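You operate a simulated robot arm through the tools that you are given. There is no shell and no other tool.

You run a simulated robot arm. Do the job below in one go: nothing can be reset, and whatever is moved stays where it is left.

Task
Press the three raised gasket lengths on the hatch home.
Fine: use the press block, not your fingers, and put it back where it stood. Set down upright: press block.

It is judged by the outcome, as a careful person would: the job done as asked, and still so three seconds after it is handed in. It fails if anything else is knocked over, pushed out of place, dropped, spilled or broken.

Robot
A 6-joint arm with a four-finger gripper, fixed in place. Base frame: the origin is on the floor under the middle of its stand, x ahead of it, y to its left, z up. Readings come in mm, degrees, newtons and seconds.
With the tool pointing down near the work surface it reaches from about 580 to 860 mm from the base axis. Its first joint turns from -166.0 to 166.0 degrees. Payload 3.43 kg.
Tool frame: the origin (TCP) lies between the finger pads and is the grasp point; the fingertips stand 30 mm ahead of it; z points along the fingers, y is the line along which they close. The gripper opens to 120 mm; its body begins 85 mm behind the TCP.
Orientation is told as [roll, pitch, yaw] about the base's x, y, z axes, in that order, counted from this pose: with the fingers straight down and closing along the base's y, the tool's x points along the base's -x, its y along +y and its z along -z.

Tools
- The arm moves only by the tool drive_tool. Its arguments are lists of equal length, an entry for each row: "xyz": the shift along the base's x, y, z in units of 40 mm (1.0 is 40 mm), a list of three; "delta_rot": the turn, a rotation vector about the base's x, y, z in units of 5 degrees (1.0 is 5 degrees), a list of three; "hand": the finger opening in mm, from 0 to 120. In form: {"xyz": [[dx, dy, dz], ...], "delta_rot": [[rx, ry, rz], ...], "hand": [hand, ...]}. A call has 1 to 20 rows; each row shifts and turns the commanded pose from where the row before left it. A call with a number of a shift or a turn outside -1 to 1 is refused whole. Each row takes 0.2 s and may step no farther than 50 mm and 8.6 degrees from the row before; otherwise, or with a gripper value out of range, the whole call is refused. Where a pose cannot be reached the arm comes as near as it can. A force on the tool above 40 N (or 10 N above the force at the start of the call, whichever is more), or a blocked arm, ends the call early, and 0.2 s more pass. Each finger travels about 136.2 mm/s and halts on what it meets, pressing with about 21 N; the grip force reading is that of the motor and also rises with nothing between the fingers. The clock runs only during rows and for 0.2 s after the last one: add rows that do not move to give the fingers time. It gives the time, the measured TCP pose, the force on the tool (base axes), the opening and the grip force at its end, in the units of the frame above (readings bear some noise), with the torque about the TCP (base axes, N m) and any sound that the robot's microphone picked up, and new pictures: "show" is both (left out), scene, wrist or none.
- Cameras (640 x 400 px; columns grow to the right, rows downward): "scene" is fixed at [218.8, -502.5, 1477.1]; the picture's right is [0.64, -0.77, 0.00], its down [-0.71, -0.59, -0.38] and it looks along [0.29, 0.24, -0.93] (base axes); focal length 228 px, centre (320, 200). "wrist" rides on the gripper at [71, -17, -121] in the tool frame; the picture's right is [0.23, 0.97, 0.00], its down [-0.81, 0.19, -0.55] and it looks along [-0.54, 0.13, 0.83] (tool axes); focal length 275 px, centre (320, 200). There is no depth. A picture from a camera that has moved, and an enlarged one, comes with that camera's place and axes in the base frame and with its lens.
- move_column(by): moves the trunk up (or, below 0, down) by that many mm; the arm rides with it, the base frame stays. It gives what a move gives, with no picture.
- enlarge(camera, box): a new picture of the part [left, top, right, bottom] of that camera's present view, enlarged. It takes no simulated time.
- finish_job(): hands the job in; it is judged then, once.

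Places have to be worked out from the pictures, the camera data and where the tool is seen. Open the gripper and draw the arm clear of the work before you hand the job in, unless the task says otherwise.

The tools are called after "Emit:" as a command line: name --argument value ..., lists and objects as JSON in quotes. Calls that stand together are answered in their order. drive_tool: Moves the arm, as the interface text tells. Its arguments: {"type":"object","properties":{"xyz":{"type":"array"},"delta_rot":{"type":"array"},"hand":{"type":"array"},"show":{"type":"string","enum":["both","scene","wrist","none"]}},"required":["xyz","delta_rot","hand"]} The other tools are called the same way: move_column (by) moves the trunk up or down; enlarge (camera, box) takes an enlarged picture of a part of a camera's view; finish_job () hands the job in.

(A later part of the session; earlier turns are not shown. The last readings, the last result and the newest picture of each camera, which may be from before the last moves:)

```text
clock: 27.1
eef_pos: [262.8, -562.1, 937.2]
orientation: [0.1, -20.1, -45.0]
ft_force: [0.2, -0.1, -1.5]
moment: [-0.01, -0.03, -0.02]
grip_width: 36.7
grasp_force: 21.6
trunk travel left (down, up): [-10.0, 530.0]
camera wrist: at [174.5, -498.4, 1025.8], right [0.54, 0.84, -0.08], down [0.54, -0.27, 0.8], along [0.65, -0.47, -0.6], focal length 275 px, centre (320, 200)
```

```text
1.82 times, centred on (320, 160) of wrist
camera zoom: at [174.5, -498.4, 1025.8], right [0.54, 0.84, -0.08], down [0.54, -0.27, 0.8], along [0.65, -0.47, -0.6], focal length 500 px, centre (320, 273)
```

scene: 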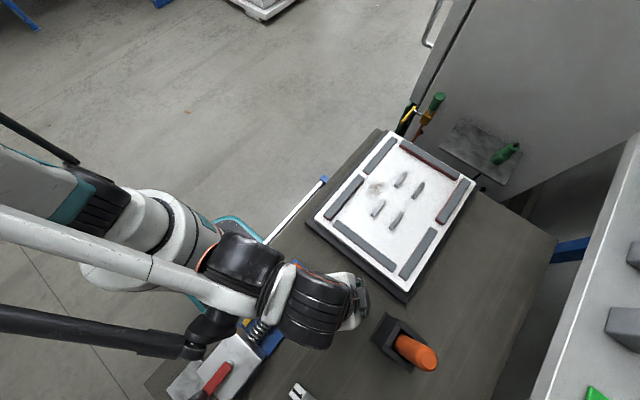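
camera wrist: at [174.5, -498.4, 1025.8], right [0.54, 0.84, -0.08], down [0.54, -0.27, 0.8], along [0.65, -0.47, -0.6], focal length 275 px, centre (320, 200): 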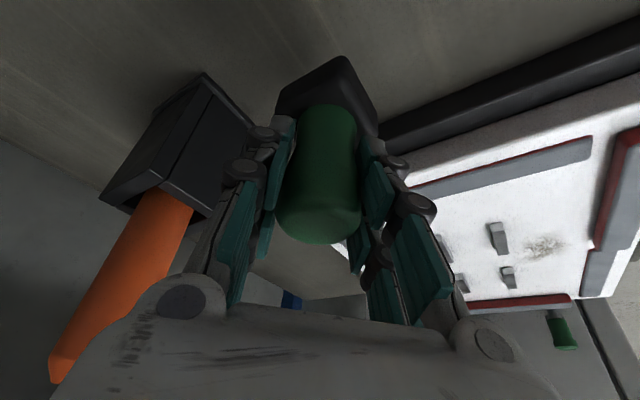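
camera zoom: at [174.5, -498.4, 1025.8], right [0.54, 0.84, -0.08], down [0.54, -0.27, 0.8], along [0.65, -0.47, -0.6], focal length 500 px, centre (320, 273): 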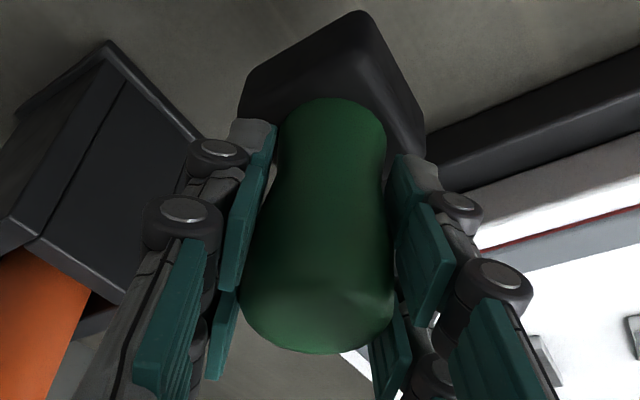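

The block is held square and steady (about 1.5 N weight). Next I carry it, bottom well above the hatch fittings, to over the nearest raised length G2 at roughly (470,−386).

Emit:
drive_tool --xyz '[[0, 0, 0.8], [0.74, 0.63, 0], [0.74, 0.63, 0], [0.74, 0.63, 0], [0.74, 0.63, 0], [0.74, 0.63, 0], [0.74, 0.63, 0], [0.74, 0.63, 0], [0, 0, 0]]' --delta_rot '[[0, 0, 0], [0, 0, 0], [0, 0, 0], [0, 0, 0], [0, 0, 0], [0, 0, 0], [0, 0, 0], [0, 0, 0], [0, 0, 0]]' --hand '[10, 10, 10, 10, 10, 10, 10, 10, 10]'

Emit:
enlarge --camera "wrist" --box '[200, 0, 440, 220]'

Emit:
enlarge --camera "scene" --box '[300, 120, 480, 310]'

```text
clock: 29.1
eef_pos: [470.7, -385.4, 967.2]
orientation: [-0.1, -20.2, -45.0]
ft_force: [0.3, 0.1, -1.7]
moment: [-0.02, 0.01, 0.0]
grip_width: 36.7
grasp_force: 20.9
trunk travel left (down, up): [-10.0, 530.0]
camera wrist: at [382.4, -321.6, 1055.7], right [0.54, 0.84, -0.08], down [0.54, -0.27, 0.8], along [0.65, -0.47, -0.6], focal length 275 px, centre (320, 200)
```

scene: 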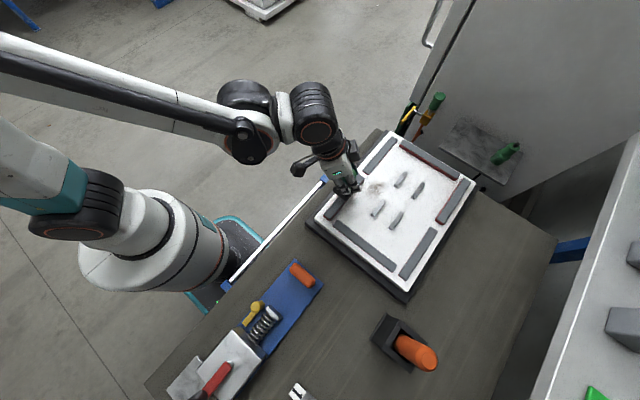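
wrist: 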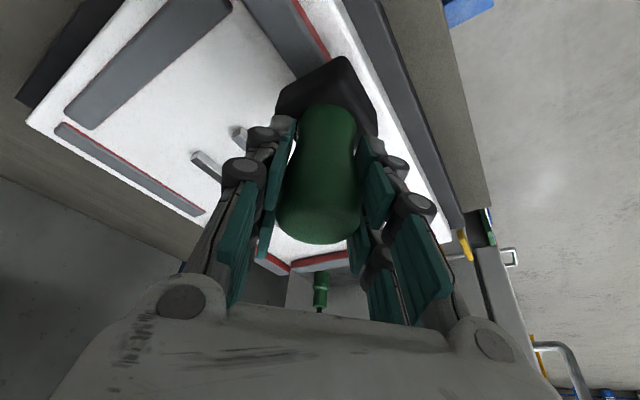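

```text
1.82 times, centred on (320, 110) of wrist
camera zoom: at [382.4, -321.6, 1055.7], right [0.54, 0.84, -0.08], down [0.54, -0.27, 0.8], along [0.65, -0.47, -0.6], focal length 500 px, centre (320, 364)
```

zoom: 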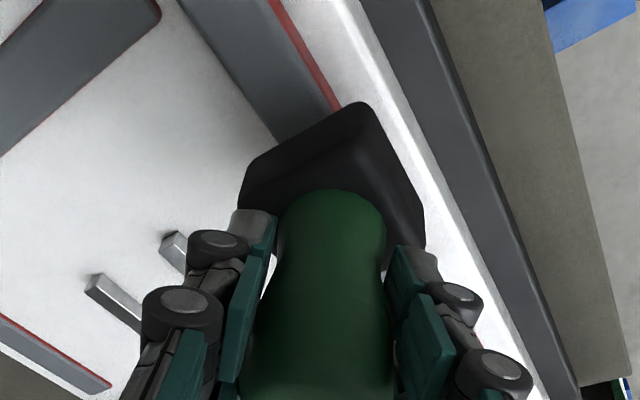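

```text
2.11 times, centred on (390, 215) of scene
camera zoom: at [218.8, -502.5, 1477.1], right [0.64, -0.77, 0.0], down [-0.71, -0.59, -0.38], along [0.29, 0.24, -0.93], focal length 479 px, centre (173, 168)
```

zoom: 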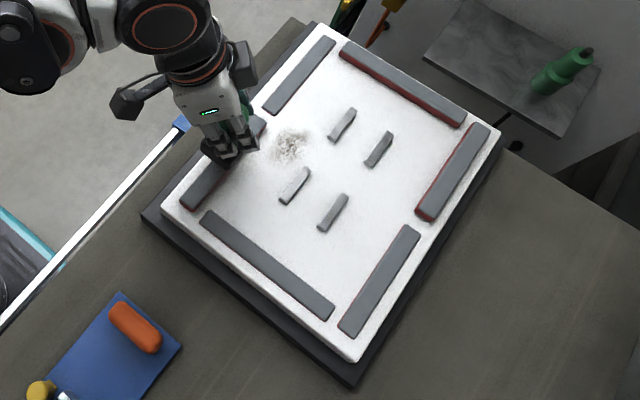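

The block is hovering over G2. The three views disagree by a few mm on G2's y (−381…−401), so I'll shift a little toward −y and come lower, where parallax is small, then judge the alignment.

Emit:
drive_tool --xyz '[[0, -0.2, -0.3], [0, 0, -0.3], [0, 0, -0.2], [0, 0, 0]]' --delta_rot '[[0, 0, 0], [0, 0, 0], [0, 0, 0], [0, 0, 0]]' --hand '[10, 10, 10, 10]'

Emit:
enlarge --camera "wrist" --box '[220, 0, 440, 180]'

Emit:
enlarge --camera "scene" --box '[310, 140, 410, 240]'

```text
clock: 30.1
eef_pos: [470.4, -393.5, 937.5]
orientation: [0.0, -20.2, -45.0]
ft_force: [4.2, -2.4, 18.3]
moment: [-0.22, 0.07, 0.0]
grip_width: 36.6
grasp_force: 20.9
trunk travel left (down, up): [-10.0, 530.0]
camera wrist: at [381.6, -330.0, 1025.0], right [0.54, 0.84, -0.08], down [0.54, -0.27, 0.8], along [0.65, -0.47, -0.6], focal length 275 px, centre (320, 200)
```

scene: 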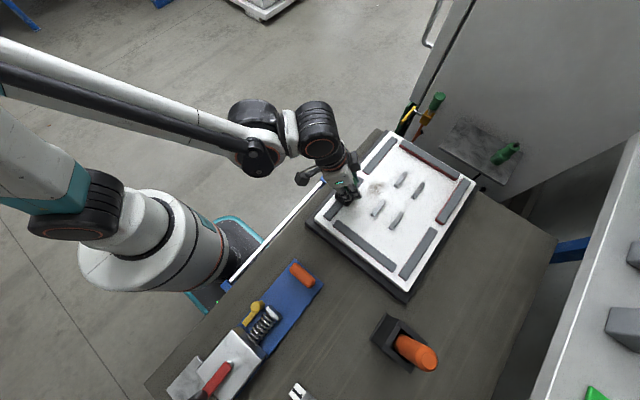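
wrist: 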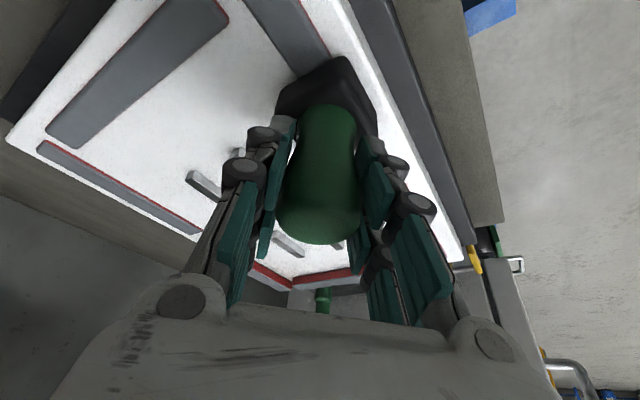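

```text
2.22 times, centred on (330, 90) of wrist
camera zoom: at [381.6, -330.0, 1025.0], right [0.54, 0.84, -0.08], down [0.54, -0.27, 0.8], along [0.65, -0.47, -0.6], focal length 612 px, centre (298, 444)
```

zoom: 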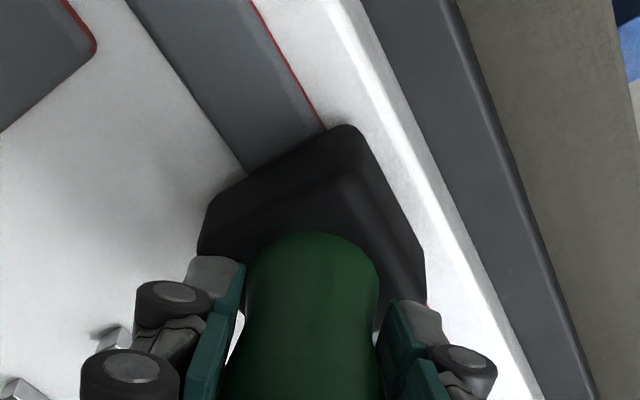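

```text
4.00 times, centred on (360, 190) of scene
camera zoom: at [218.8, -502.5, 1477.1], right [0.64, -0.77, 0.0], down [-0.71, -0.59, -0.38], along [0.29, 0.24, -0.93], focal length 910 px, centre (160, 240)
```

zoom: 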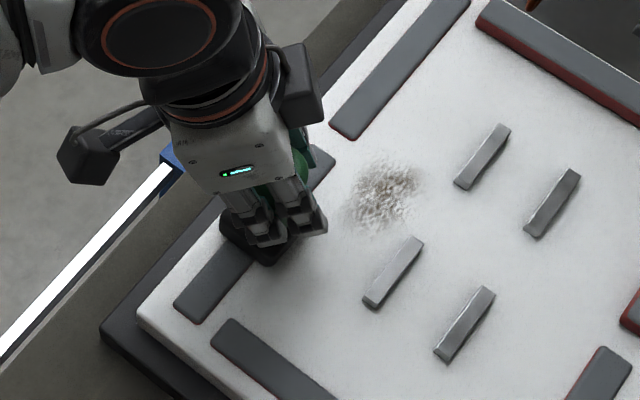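

Contact came earlier than expected (18 N at TCP z≈937, so gasket tops are near z≈856), and G2's thick red flank has already shrunk to a thin line. I'll press a little deeper here to make sure it is home.

Emit:
drive_tool --xyz '[[0, 0, -0.05], [0, 0, -0.05], [0, 0, 0]]' --delta_rot '[[0, 0, 0], [0, 0, 0], [0, 0, 0]]' --hand '[10, 10, 10]' --show "wrist"

Emit:
enlarge --camera "wrist" --box '[220, 0, 440, 180]'

```text
clock: 30.9
eef_pos: [468.6, -392.5, 933.4]
orientation: [0.0, -20.2, -45.0]
ft_force: [6.4, -4.0, 32.9]
moment: [-0.09, -0.17, 0.05]
grip_width: 36.6
grasp_force: 20.8
trunk travel left (down, up): [-10.0, 530.0]
camera wrist: at [380.6, -329.2, 1021.6], right [0.54, 0.84, -0.08], down [0.54, -0.27, 0.8], along [0.65, -0.47, -0.6], focal length 275 px, centre (320, 200)
```

wrist: 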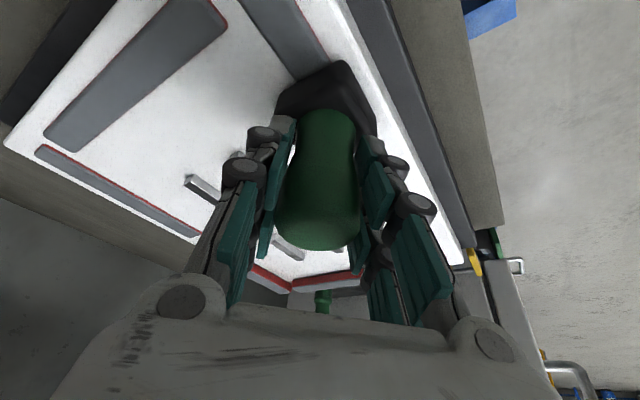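

```text
2.22 times, centred on (330, 90) of wrist
camera zoom: at [380.6, -329.2, 1021.6], right [0.54, 0.84, -0.08], down [0.54, -0.27, 0.8], along [0.65, -0.47, -0.6], focal length 612 px, centre (298, 444)
```

zoom: 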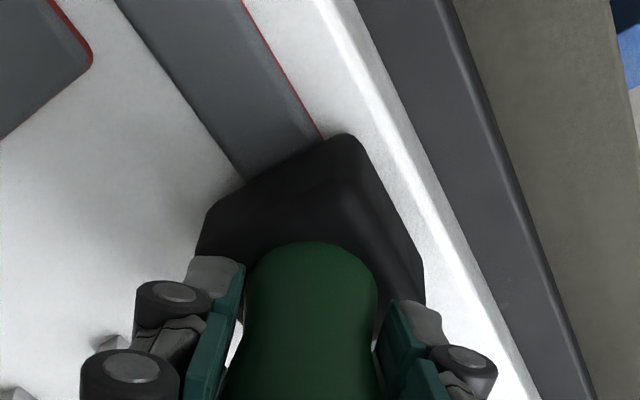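

Force rose to 33 N while the handle slid ~4 mm up in the fingers, so G2 is at its stop. I'll lift off and inspect it.

Emit:
drive_tool --xyz '[[0, 0, 0.1], [0, 0, 0.3], [0, 0, 0.6], [-0.5, 0.8, 0.3], [-0.5, 0.8, 0], [-0.5, 0.8, 0], [0, 0, 0]]' --delta_rot '[[0, 0, 0], [0, 0, 0], [0, 0, 0], [0, 0, 0], [0, 0, 0], [0, 0, 0], [0, 0, 0]]' --hand '[10, 10, 10, 10, 10, 10, 10]'

Emit:
enlarge --camera "wrist" --box '[0, 0, 320, 240]'

Emit:
enlarge --camera "wrist" --box '[240, 30, 400, 260]'

Emit:
enlarge --camera "scene" --box '[310, 125, 480, 295]'

```text
clock: 32.8
eef_pos: [440.0, -321.5, 984.0]
orientation: [0.0, -20.1, -45.1]
ft_force: [0.9, -0.7, -2.1]
moment: [-0.01, 0.02, 0.0]
grip_width: 36.7
grasp_force: 20.7
trunk travel left (down, up): [-10.0, 530.0]
stopped in row 7: the arm was blocked; the commanded pose is now the measured one
camera wrist: at [351.6, -256.3, 1071.8], right [0.54, 0.84, -0.08], down [0.54, -0.27, 0.8], along [0.65, -0.47, -0.6], focal length 275 px, centre (320, 200)
```

scene: 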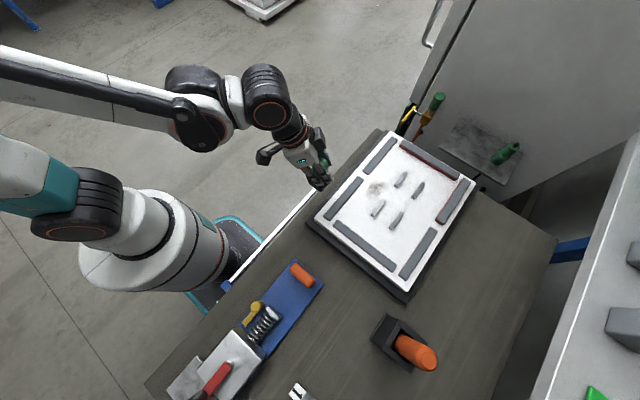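
wrist: 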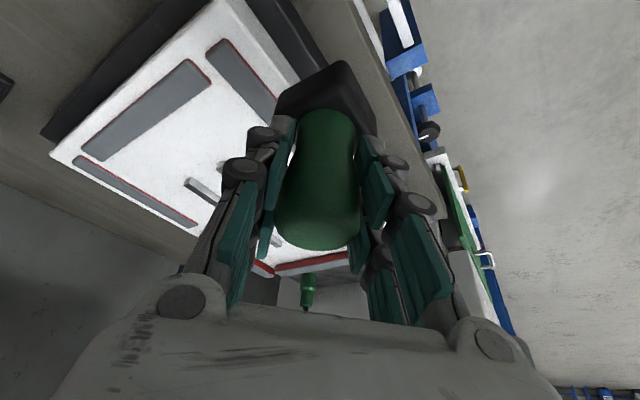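

```text
1.67 times, centred on (160, 120) of wrist
camera zoom: at [351.6, -256.3, 1071.8], right [0.54, 0.84, -0.08], down [0.54, -0.27, 0.8], along [0.65, -0.47, -0.6], focal length 459 px, centre (587, 333)
```

zoom: 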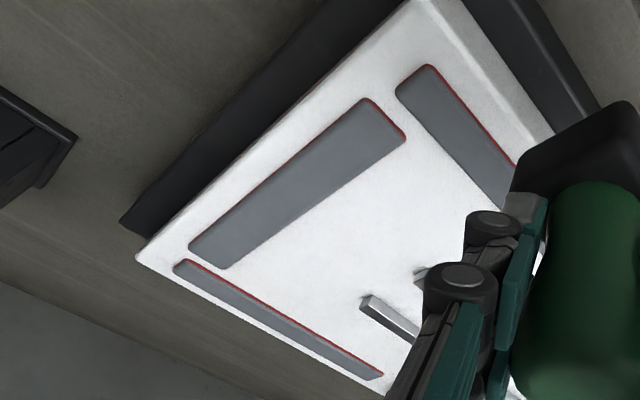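

```text
1.74 times, centred on (320, 145) of wrist
camera zoom: at [351.6, -256.3, 1071.8], right [0.54, 0.84, -0.08], down [0.54, -0.27, 0.8], along [0.65, -0.47, -0.6], focal length 479 px, centre (320, 296)
```

zoom: 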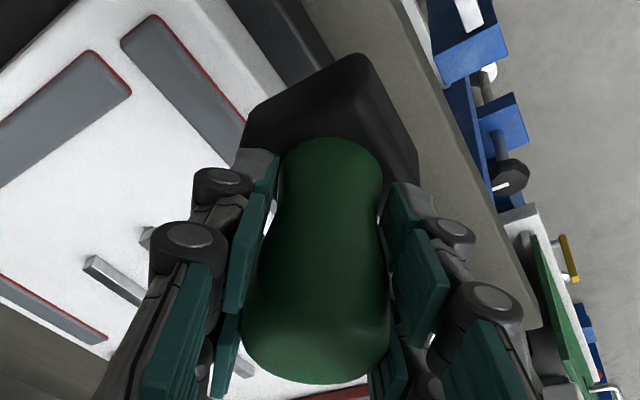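

```text
2.35 times, centred on (395, 210) of scene
camera zoom: at [218.8, -502.5, 1477.1], right [0.64, -0.77, 0.0], down [-0.71, -0.59, -0.38], along [0.29, 0.24, -0.93], focal length 535 px, centre (144, 176)
```

zoom: 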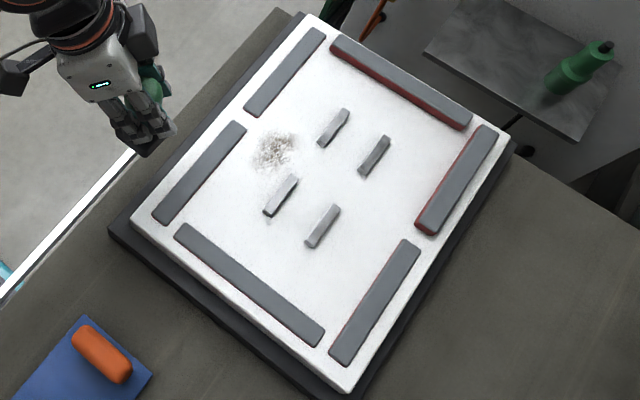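

G2 now looks identical to the seated lengths. (The small block at the end was the arm reaching its inner limit; nothing was touched.) Next: carry the block over G3, estimated centre (730,−517) using the corrected hatch height.

Emit:
drive_tool --xyz '[[0.8, -0.54, 0.05], [0.8, -0.54, 0], [0.8, -0.54, 0], [0.8, -0.54, 0], [0.8, -0.54, 0], [0.8, -0.54, 0], [0.8, -0.54, 0], [0.8, -0.54, 0], [0.8, -0.54, 0], [0, 0, 0]]' --delta_rot '[[0, 0, 0], [0, 0, 0], [0, 0, 0], [0, 0, 0], [0, 0, 0], [0, 0, 0], [0, 0, 0], [0, 0, 0], [0, 0, 0], [0, 0, 0]]' --hand '[10, 10, 10, 10, 10, 10, 10, 10, 10, 10]'

Emit:
enlarge --camera "wrist" --box '[200, 0, 440, 220]'

Emit:
enlarge --camera "scene" --box '[340, 100, 500, 240]'

```text
clock: 35.0
eef_pos: [725.6, -512.0, 986.2]
orientation: [-0.1, -20.0, -45.1]
ft_force: [0.2, -0.4, -2.5]
moment: [0.03, 0.01, 0.02]
grip_width: 36.4
grasp_force: 20.6
trunk travel left (down, up): [-10.0, 530.0]
camera wrist: at [636.9, -448.4, 1073.4], right [0.54, 0.84, -0.08], down [0.54, -0.27, 0.8], along [0.65, -0.47, -0.6], focal length 275 px, centre (320, 200)
```

scene: 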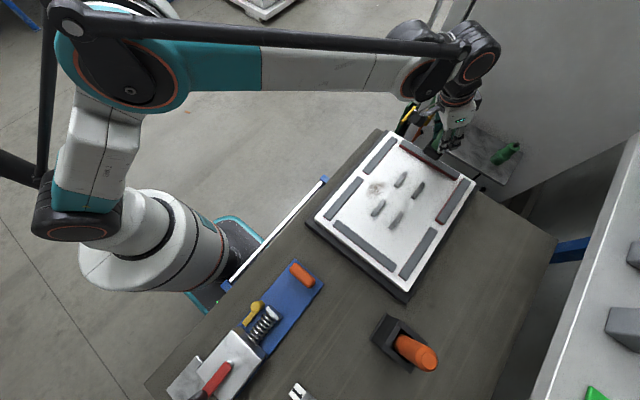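
wrist: 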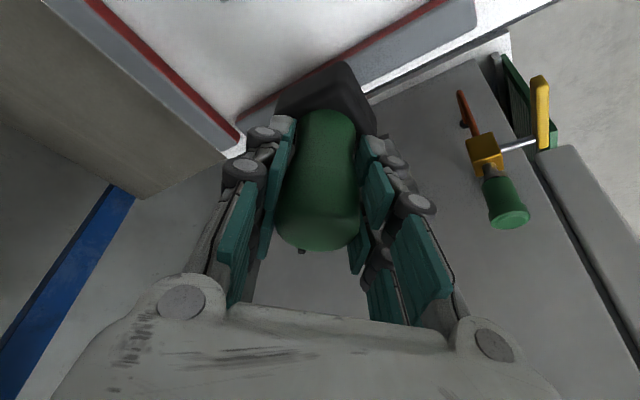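

```text
1.82 times, centred on (320, 110) of wrist
camera zoom: at [636.9, -448.4, 1073.4], right [0.54, 0.84, -0.08], down [0.54, -0.27, 0.8], along [0.65, -0.47, -0.6], focal length 500 px, centre (320, 364)
```

zoom: 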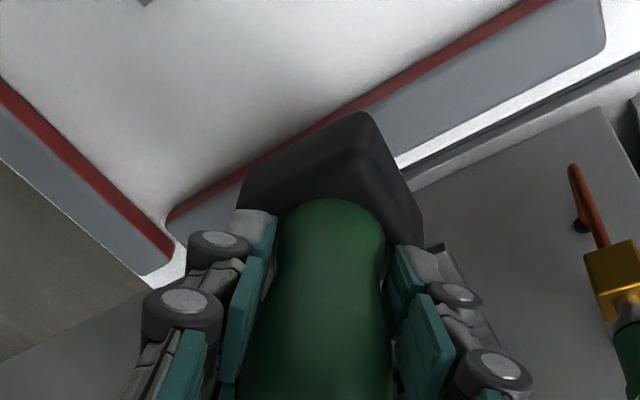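

```text
2.86 times, centred on (420, 170) of scene
camera zoom: at [218.8, -502.5, 1477.1], right [0.64, -0.77, 0.0], down [-0.71, -0.59, -0.38], along [0.29, 0.24, -0.93], focal length 650 px, centre (34, 286)
```

zoom: 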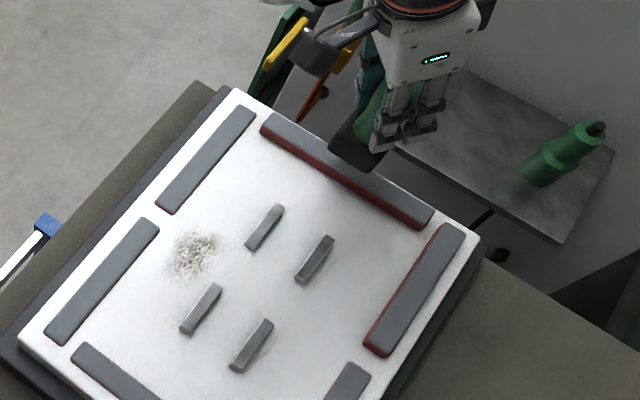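

In this view G3's top spans x≈726–748 with its middle at y≈−514, so the block (centre ~725,−512) needs +11 mm in x. I'll shift, descend to just above it, and check.

Emit:
drive_tool --xyz '[[0.27, -0.03, -0.3], [0, 0, -0.4], [0, 0, 0]]' --delta_rot '[[0, 0, 0], [0, 0, 0], [0, 0, 0]]' --hand '[10, 10, 10]'

Emit:
enlarge --camera "wrist" --box '[220, 0, 440, 180]'

Emit:
enlarge --camera "scene" --box '[380, 110, 480, 200]'

```text
clock: 35.8
eef_pos: [735.5, -513.8, 957.4]
orientation: [0.1, -20.2, -45.1]
ft_force: [0.5, 0.1, -1.9]
moment: [-0.03, 0.01, -0.01]
grip_width: 36.4
grasp_force: 20.8
trunk travel left (down, up): [-10.0, 530.0]
camera wrist: at [647.9, -448.6, 1045.4], right [0.54, 0.84, -0.08], down [0.54, -0.27, 0.8], along [0.65, -0.47, -0.6], focal length 275 px, centre (320, 200)
```

scene: 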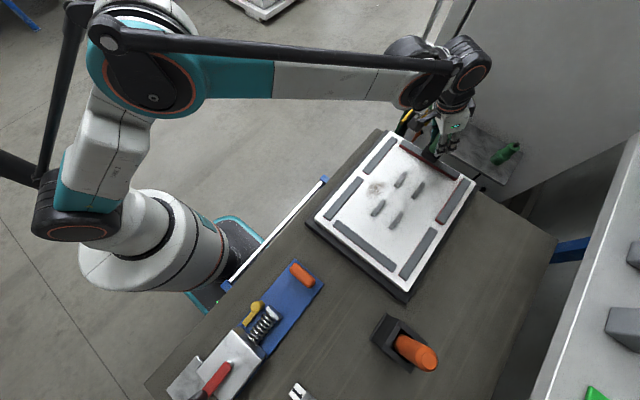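
wrist: 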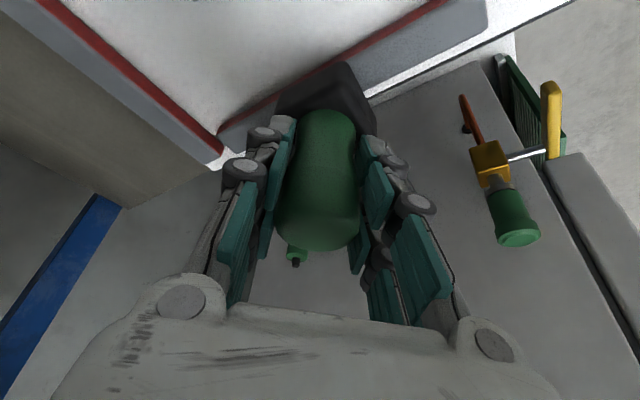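

```text
2.22 times, centred on (330, 90) of wrist
camera zoom: at [647.9, -448.6, 1045.4], right [0.54, 0.84, -0.08], down [0.54, -0.27, 0.8], along [0.65, -0.47, -0.6], focal length 612 px, centre (298, 444)
```

zoom: 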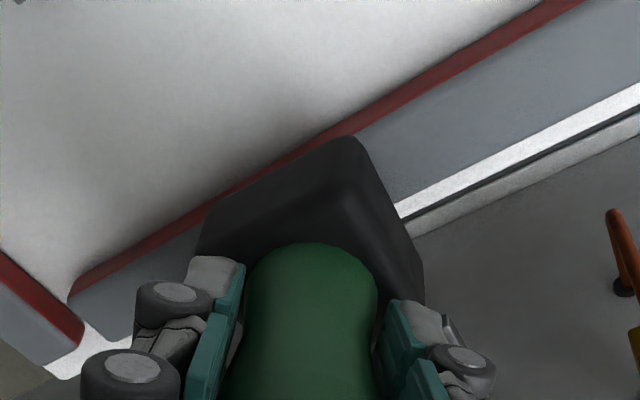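

```text
4.44 times, centred on (430, 155) of scene
camera zoom: at [218.8, -502.5, 1477.1], right [0.64, -0.77, 0.0], down [-0.71, -0.59, -0.38], along [0.29, 0.24, -0.93], focal length 1011 px, centre (-169, 400)
```

zoom: 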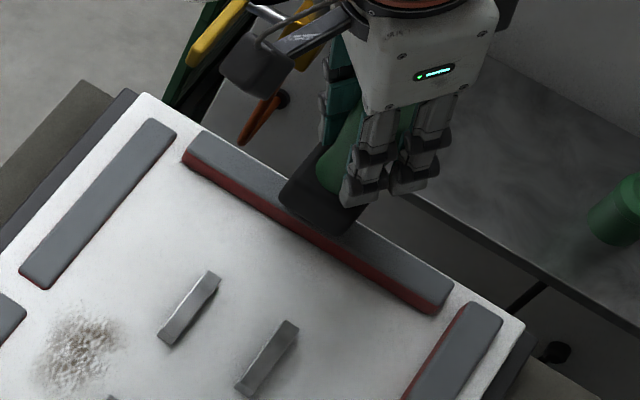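

Alignment is good: the block straddles G3 about centrally and hangs ~14 mm above it. I press down in small steps now.

Emit:
drive_tool --xyz '[[0, 0, -0.15], [0, 0, -0.15], [0, 0, -0.1], [0, 0, -0.1], [0, 0, -0.05], [0, 0, -0.05], [0, 0, 0]]' --delta_rot '[[0, 0, 0], [0, 0, 0], [0, 0, 0], [0, 0, 0], [0, 0, 0], [0, 0, 0], [0, 0, 0]]' --hand '[10, 10, 10, 10, 10, 10, 10]'

Emit:
enlarge --camera "wrist" --box '[220, 0, 440, 180]'

Emit:
enlarge --camera "scene" --box '[380, 110, 480, 200]'

```text
clock: 37.4
eef_pos: [736.4, -514.7, 933.9]
orientation: [0.0, -20.2, -45.1]
ft_force: [3.7, 0.2, 5.4]
moment: [-0.13, -0.15, 0.08]
grip_width: 36.2
grasp_force: 20.8
trunk travel left (down, up): [-10.0, 530.0]
camera wrist: at [648.5, -449.8, 1022.5], right [0.54, 0.84, -0.08], down [0.54, -0.27, 0.8], along [0.65, -0.47, -0.6], focal length 275 px, centre (320, 200)
```

scene: 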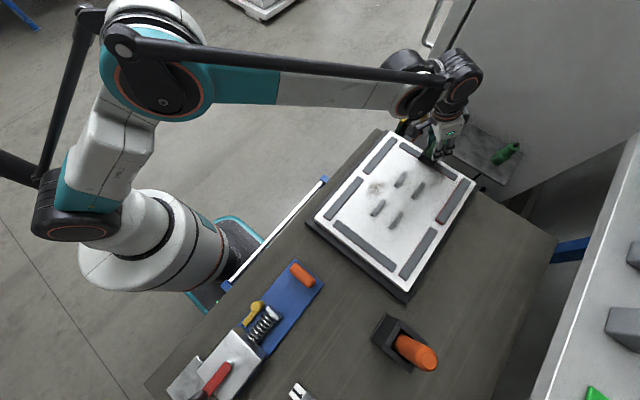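
wrist: 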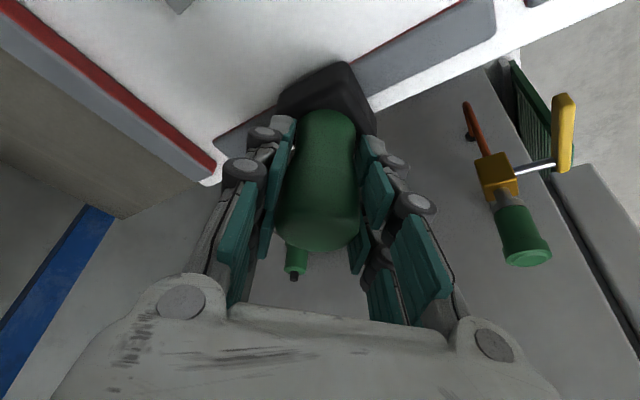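

```text
2.22 times, centred on (330, 90) of wrist
camera zoom: at [648.5, -449.8, 1022.5], right [0.54, 0.84, -0.08], down [0.54, -0.27, 0.8], along [0.65, -0.47, -0.6], focal length 612 px, centre (298, 444)
```

zoom: 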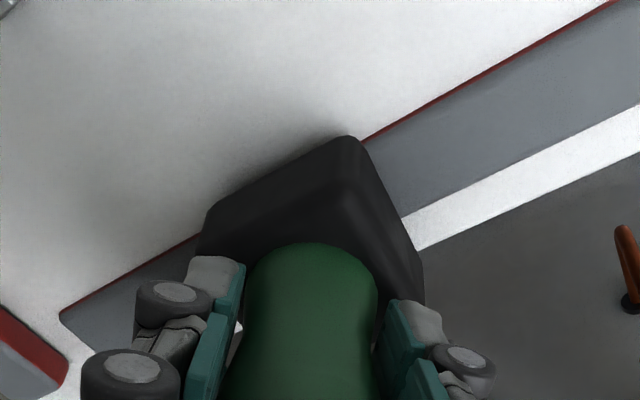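

```text
4.44 times, centred on (430, 155) of scene
camera zoom: at [218.8, -502.5, 1477.1], right [0.64, -0.77, 0.0], down [-0.71, -0.59, -0.38], along [0.29, 0.24, -0.93], focal length 1011 px, centre (-169, 400)
```

zoom: 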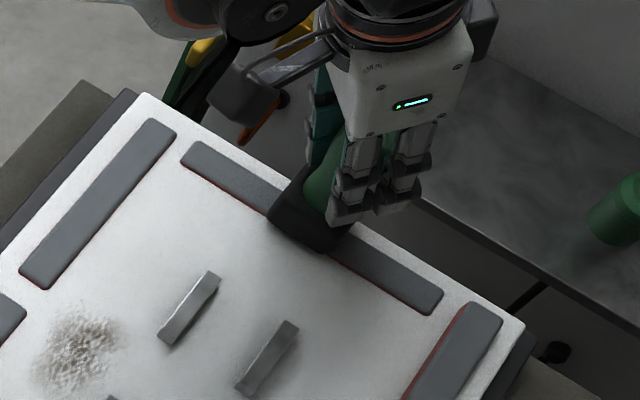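

G3 has gone down — only a thin red line left, force just 5 N. I'll add a couple of mm to be sure it's bottomed.

Emit:
drive_tool --xyz '[[0, 0, -0.05], [0, 0, -0.03], [0, 0, 0]]' --delta_rot '[[0, 0, 0], [0, 0, 0], [0, 0, 0]]' --hand '[10, 10, 10]' --show "wrist"

Emit:
enlarge --camera "wrist" --box '[220, 0, 440, 180]'

```text
clock: 38.1
eef_pos: [735.9, -513.7, 933.4]
orientation: [-0.1, -20.3, -45.2]
ft_force: [12.8, -3.9, 32.4]
moment: [-0.13, -0.38, 0.07]
grip_width: 36.4
grasp_force: 21.3
trunk travel left (down, up): [-10.0, 530.0]
camera wrist: at [647.7, -449.4, 1021.1], right [0.54, 0.84, -0.08], down [0.54, -0.27, 0.8], along [0.65, -0.47, -0.6], focal length 275 px, centre (320, 200)
```

wrist: 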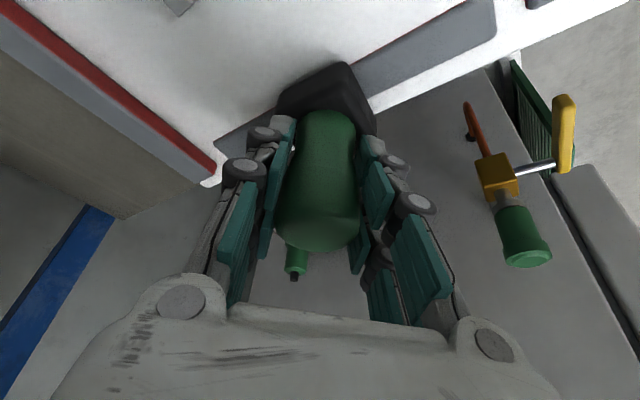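

```text
2.22 times, centred on (330, 90) of wrist
camera zoom: at [647.7, -449.4, 1021.1], right [0.54, 0.84, -0.08], down [0.54, -0.27, 0.8], along [0.65, -0.47, -0.6], focal length 612 px, centre (298, 444)
```

zoom: 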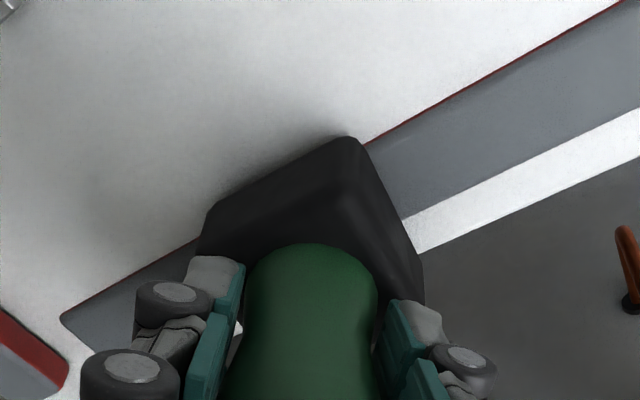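

G3 is bottomed out (32 N with no further travel). Lift off and carry the block to G4, estimated centre (655,−644).

Emit:
drive_tool --xyz '[[0, 0, 0.1], [0, 0, 0.4], [0, 0, 0.6], [-0.5, -0.8, 0], [-0.5, -0.8, 0], [-0.5, -0.8, 0], [-0.5, -0.8, 0], [0, 0, 0]]' --delta_rot '[[0, 0, 0], [0, 0, 0], [0, 0, 0], [0, 0, 0], [0, 0, 0], [0, 0, 0], [0, 0, 0], [0, 0, 0]]' --hand '[10, 10, 10, 10, 10, 10, 10, 10]'

Emit:
enlarge --camera "wrist" --box '[200, 0, 440, 220]'

Emit:
enlarge --camera "scene" --box '[380, 110, 500, 240]'

```text
clock: 40.0
eef_pos: [656.3, -641.4, 973.7]
orientation: [-0.1, -19.9, -45.1]
ft_force: [-0.3, -1.0, -2.3]
moment: [0.05, -0.01, 0.02]
grip_width: 36.4
grasp_force: 20.7
trunk travel left (down, up): [-10.0, 530.0]
camera wrist: at [569.2, -577.1, 1061.9], right [0.54, 0.84, -0.08], down [0.54, -0.27, 0.8], along [0.65, -0.47, -0.6], focal length 275 px, centre (320, 200)
```

scene: 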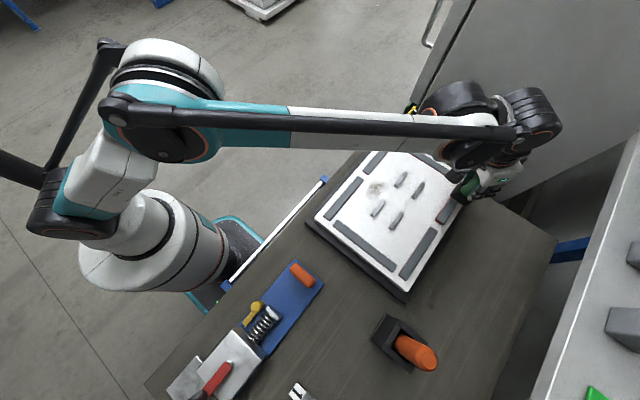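
wrist: 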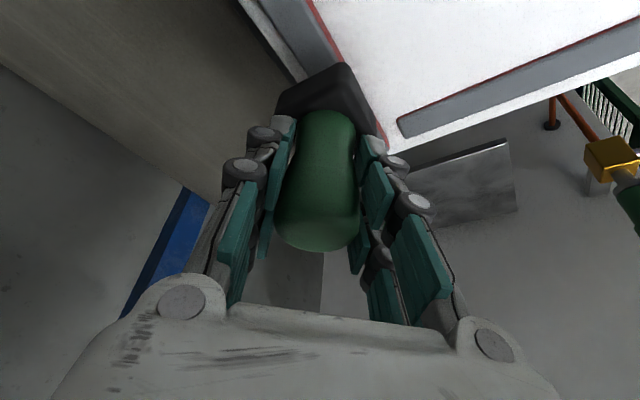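

```text
1.82 times, centred on (320, 110) of wrist
camera zoom: at [569.2, -577.1, 1061.9], right [0.54, 0.84, -0.08], down [0.54, -0.27, 0.8], along [0.65, -0.47, -0.6], focal length 500 px, centre (320, 364)
```

zoom: 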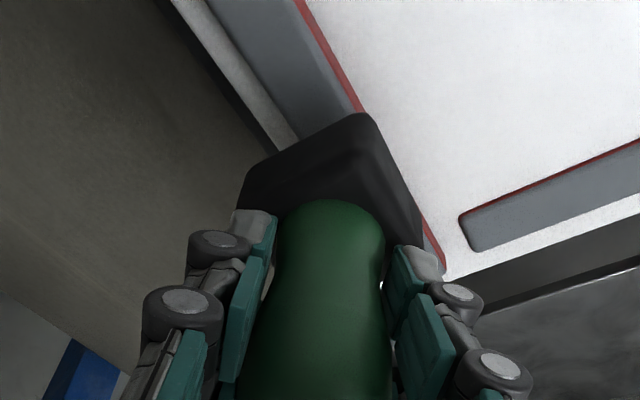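

```text
3.08 times, centred on (440, 175) of scene
camera zoom: at [218.8, -502.5, 1477.1], right [0.64, -0.77, 0.0], down [-0.71, -0.59, -0.38], along [0.29, 0.24, -0.93], focal length 700 px, centre (-49, 277)
```

zoom: 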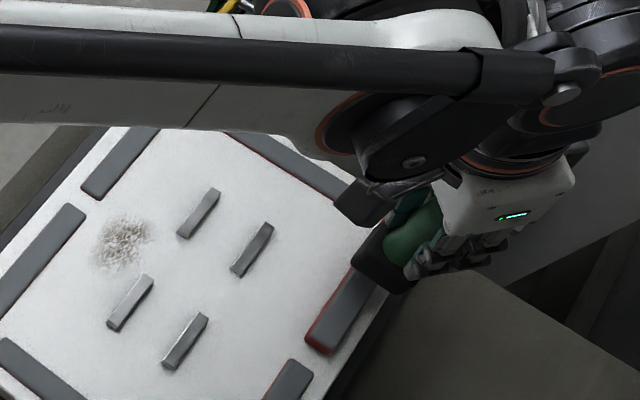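

G4's top spans y≈−630…−655 here, centre −643, and x≈568–740, so the block is nearly centred; I'll nudge −2 mm in y and press down in small steps.

Emit:
drive_tool --xyz '[[0, -0.05, -0.3], [0, 0, -0.2], [0, 0, -0.15], [0, 0, -0.1], [0, 0, -0.1], [0, 0, -0.1], [0, 0, -0.05], [0, 0, 0]]' --delta_rot '[[0, 0, 0], [0, 0, 0], [0, 0, 0], [0, 0, 0], [0, 0, 0], [0, 0, 0], [0, 0, 0], [0, 0, 0]]' --hand '[10, 10, 10, 10, 10, 10, 10, 10]'

Emit:
enlarge --camera "wrist" --box '[220, 0, 440, 180]'

Emit:
enlarge --camera "scene" --box '[380, 110, 500, 240]'

```text
clock: 41.8
eef_pos: [655.3, -644.1, 934.9]
orientation: [0.0, -20.1, -45.0]
ft_force: [0.9, -1.8, 0.0]
moment: [-0.12, -0.01, 0.07]
grip_width: 36.1
grasp_force: 21.0
trunk travel left (down, up): [-10.0, 530.0]
camera wrist: at [567.8, -580.8, 1022.6], right [0.54, 0.84, -0.08], down [0.54, -0.27, 0.8], along [0.65, -0.47, -0.6], focal length 275 px, centre (320, 200)
```

scene: 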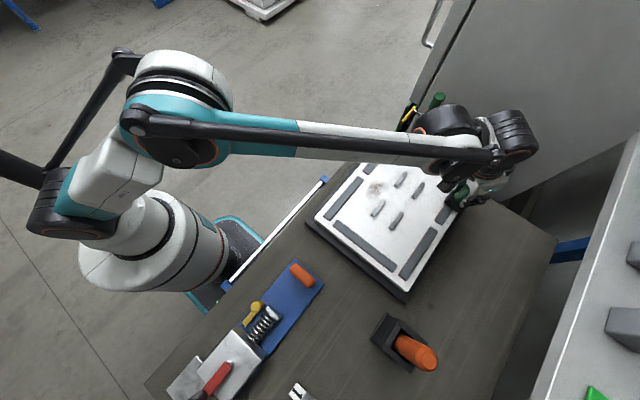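
wrist: 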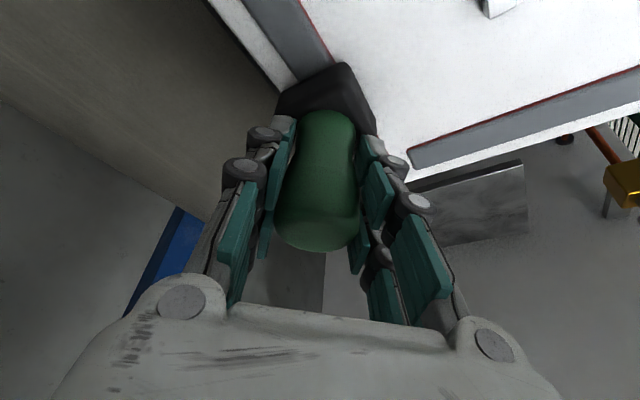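

```text
2.22 times, centred on (330, 90) of wrist
camera zoom: at [567.8, -580.8, 1022.6], right [0.54, 0.84, -0.08], down [0.54, -0.27, 0.8], along [0.65, -0.47, -0.6], focal length 612 px, centre (298, 444)
```

zoom: 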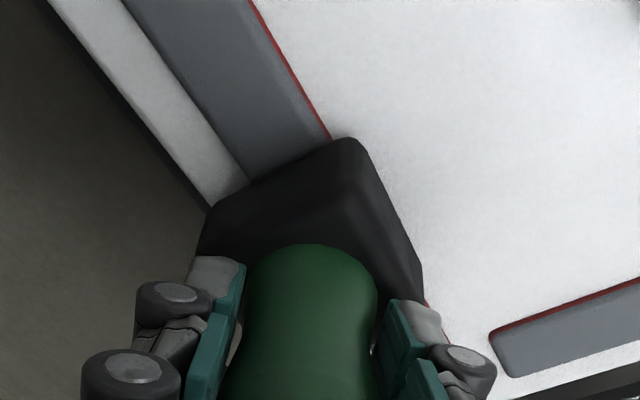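

```text
3.08 times, centred on (440, 175) of scene
camera zoom: at [218.8, -502.5, 1477.1], right [0.64, -0.77, 0.0], down [-0.71, -0.59, -0.38], along [0.29, 0.24, -0.93], focal length 700 px, centre (-49, 277)
```

zoom: 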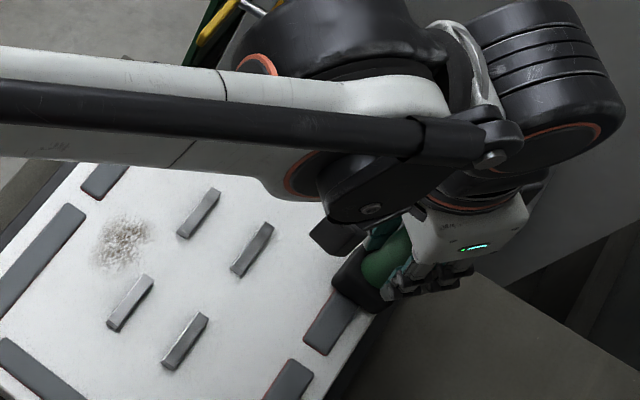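

G4 has travelled down too, though the force reads ~0, so I'll press on until it clearly bottoms.

Emit:
drive_tool --xyz '[[0, 0, -0.05], [0, 0, -0.04], [0, 0, -0.03], [0, 0, 0]]' --delta_rot '[[0, 0, 0], [0, 0, 0], [0, 0, 0], [0, 0, 0]]' --hand '[10, 10, 10, 10]' --show "wrist"

Emit:
enlarge --camera "wrist" --box '[220, 0, 440, 180]'

```text
clock: 42.8
eef_pos: [655.2, -644.1, 932.5]
orientation: [0.0, -20.4, -45.1]
ft_force: [7.1, -8.1, 32.2]
moment: [-0.27, -0.18, 0.16]
grip_width: 36.7
grasp_force: 21.1
trunk travel left (down, up): [-10.0, 530.0]
camera wrist: at [567.4, -580.0, 1020.4], right [0.54, 0.84, -0.08], down [0.54, -0.27, 0.8], along [0.65, -0.47, -0.6], focal length 275 px, centre (320, 200)
```

wrist: 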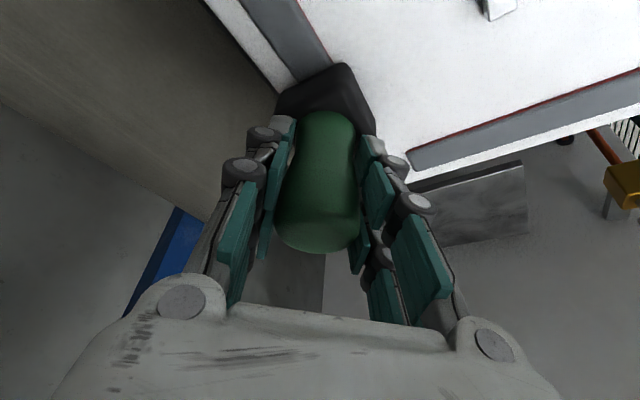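

```text
2.22 times, centred on (330, 90) of wrist
camera zoom: at [567.4, -580.0, 1020.4], right [0.54, 0.84, -0.08], down [0.54, -0.27, 0.8], along [0.65, -0.47, -0.6], focal length 612 px, centre (298, 444)
```

zoom: 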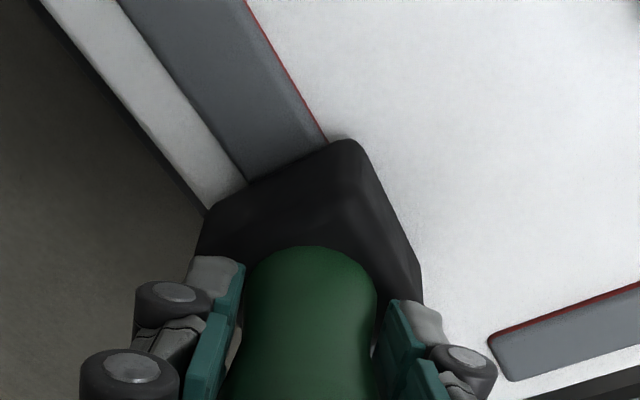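

G4 bottomed at 32 N with only the hairline red left. Lift off and carry the block back high over the hatch toward its home spot, then inspect the hatch with the scene camera.

Emit:
drive_tool --xyz '[[0, 0, 0.1], [0, 0, 0.5], [0, 0, 0.6], [-0.98, 0.2, 0], [-0.98, 0.2, 0], [-0.98, 0.2, 0], [-0.98, 0.2, 0], [-0.98, 0.2, 0], [-0.98, 0.2, 0], [-0.98, 0.2, 0], [0, 0, 0]]' --delta_rot '[[0, 0, 0], [0, 0, 0], [0, 0, 0], [0, 0, 0], [0, 0, 0], [0, 0, 0], [0, 0, 0], [0, 0, 0], [0, 0, 0], [0, 0, 0], [0, 0, 0]]' --hand '[10, 10, 10, 10, 10, 10, 10, 10, 10, 10, 10]'

Emit:
enlarge --camera "scene" --box '[310, 120, 490, 300]'

Emit:
enlarge --camera "wrist" --box '[320, 0, 640, 260]'

```text
clock: 45.1
eef_pos: [385.3, -589.3, 977.5]
orientation: [0.1, -20.1, -45.2]
ft_force: [-0.8, -0.3, -1.4]
moment: [0.0, -0.02, 0.01]
grip_width: 36.5
grasp_force: 21.1
trunk travel left (down, up): [-10.0, 530.0]
camera wrist: at [297.8, -525.1, 1065.9], right [0.54, 0.84, -0.08], down [0.54, -0.27, 0.8], along [0.65, -0.47, -0.6], focal length 275 px, centre (320, 200)
```

scene: 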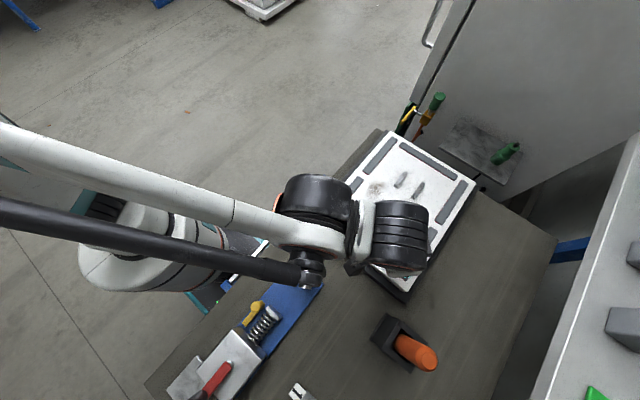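
wrist: 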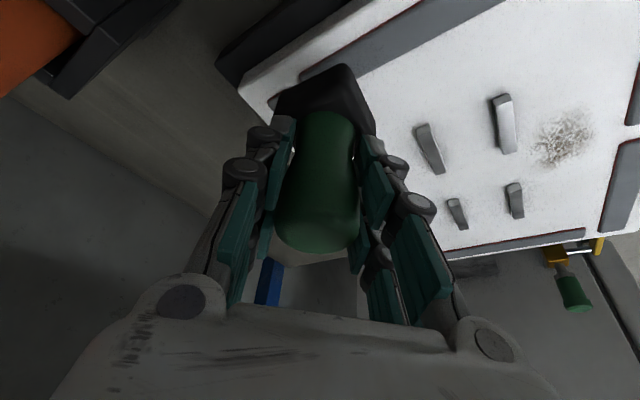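

```text
2.22 times, centred on (400, 210) of scene
camera zoom: at [218.8, -502.5, 1477.1], right [0.64, -0.77, 0.0], down [-0.71, -0.59, -0.38], along [0.29, 0.24, -0.93], focal length 506 px, centre (142, 178)
```

zoom: 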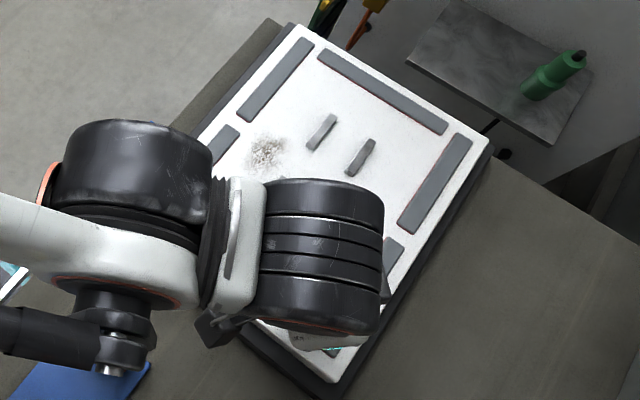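

```text
1.54 times, centred on (480, 130) of wrist
camera zoom: at [297.8, -525.1, 1065.9], right [0.54, 0.84, -0.08], down [0.54, -0.27, 0.8], along [0.65, -0.47, -0.6], focal length 424 px, centre (74, 308)
```

zoom: 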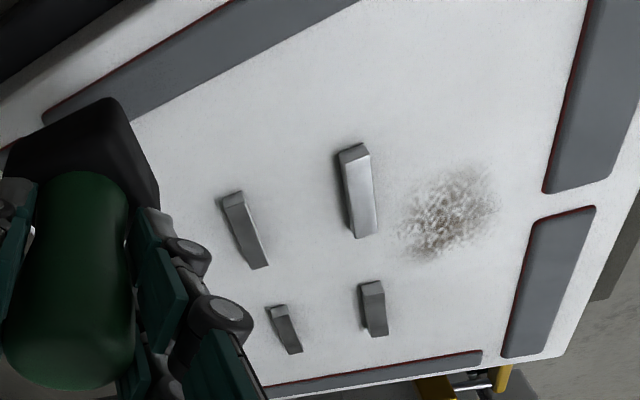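

G3 and G4 look flush from here. Let me zoom in on them before giving up the block.

Emit:
enlarge --camera "scene" --box '[395, 130, 485, 240]'

Emit:
enlarge --camera "scene" --box '[340, 120, 440, 200]'

Emit:
enlarge --camera "wrist" --box '[440, 210, 640, 280]'

```text
3.64 times, centred on (440, 185) of scene
camera zoom: at [218.8, -502.5, 1477.1], right [0.64, -0.77, 0.0], down [-0.71, -0.59, -0.38], along [0.29, 0.24, -0.93], focal length 827 px, centre (-116, 254)
```

zoom: 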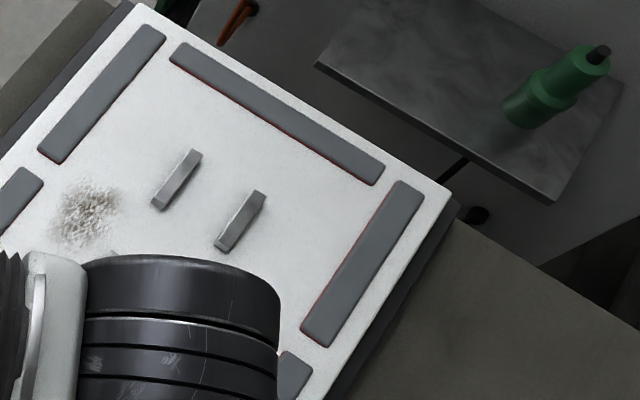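

```text
5.00 times, centred on (390, 160) of scene
camera zoom: at [218.8, -502.5, 1477.1], right [0.64, -0.77, 0.0], down [-0.71, -0.59, -0.38], along [0.29, 0.24, -0.93], focal length 1137 px, centre (-30, 400)
```

zoom: 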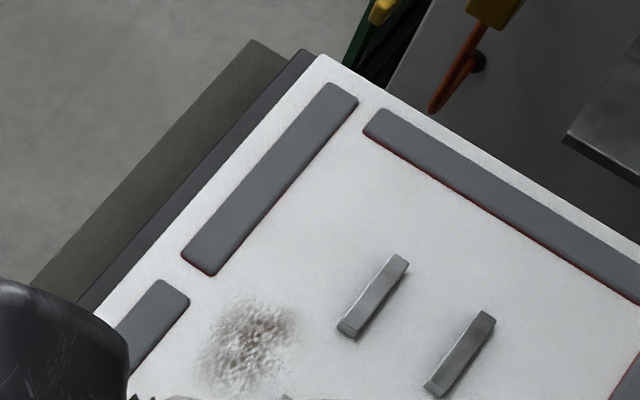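

```text
3.20 times, centred on (540, 245) of wrist
camera zoom: at [297.8, -525.1, 1065.9], right [0.54, 0.84, -0.08], down [0.54, -0.27, 0.8], along [0.65, -0.47, -0.6], focal length 881 px, centre (-384, 56)
```

zoom: 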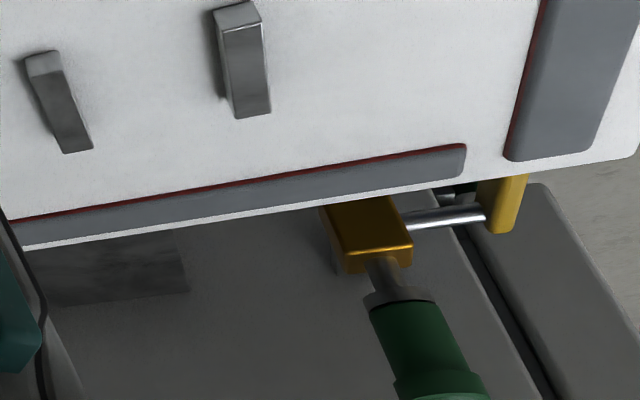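

All three now match the seated lengths. I'll bring the block over its original spot (TCP 262.5, −562.0) and descend partway.

Emit:
drive_tool --xyz '[[-0.7675, 0.1706, 0], [-0.7675, 0.1706, 0], [-0.7675, 0.1706, 0], [-0.7675, 0.1706, 0], [0, 0, -0.7], [0, 0, -0.7], [0, 0, -0.6], [0, 0, 0]]' --delta_rot '[[0, 0, 0], [0, 0, 0], [0, 0, 0], [0, 0, 0], [0, 0, 0], [0, 0, 0], [0, 0, 0], [0, 0, 0]]' --hand '[10, 10, 10, 10, 10, 10, 10, 10]'

Emit:
enlarge --camera "wrist" --box '[200, 0, 440, 220]'

```text
clock: 47.0
eef_pos: [259.0, -561.2, 896.2]
orientation: [0.0, -20.2, -45.1]
ft_force: [0.2, -0.1, -2.2]
moment: [0.02, 0.0, 0.04]
grip_width: 36.2
grasp_force: 20.8
trunk travel left (down, up): [-10.0, 530.0]
camera wrist: at [170.9, -497.6, 985.2], right [0.54, 0.84, -0.08], down [0.54, -0.27, 0.8], along [0.65, -0.47, -0.6], focal length 275 px, centre (320, 200)
```

scene: 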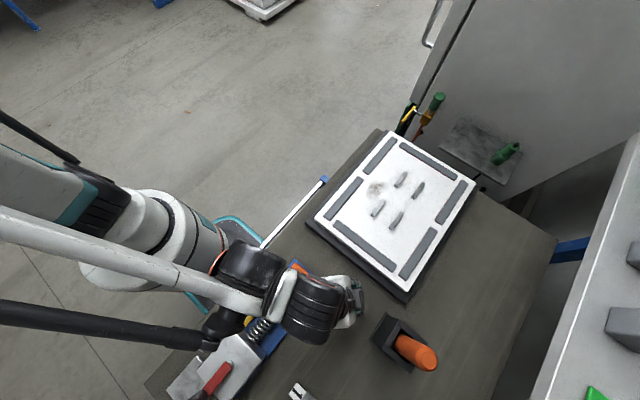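
wrist: 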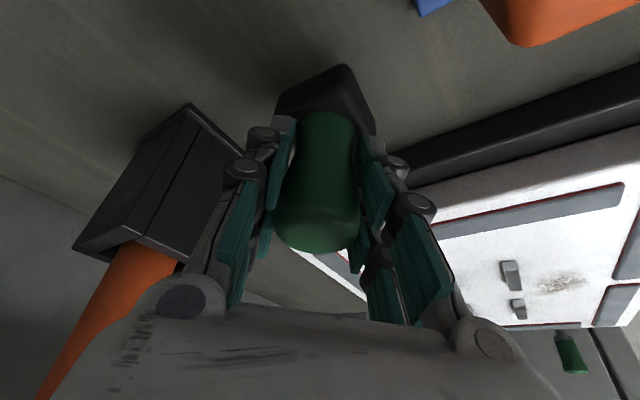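

```text
1.82 times, centred on (320, 110) of wrist
camera zoom: at [170.9, -497.6, 985.2], right [0.54, 0.84, -0.08], down [0.54, -0.27, 0.8], along [0.65, -0.47, -0.6], focal length 500 px, centre (320, 364)
```

zoom: 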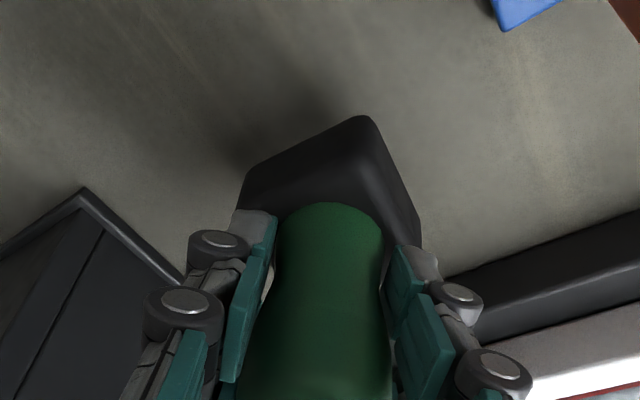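

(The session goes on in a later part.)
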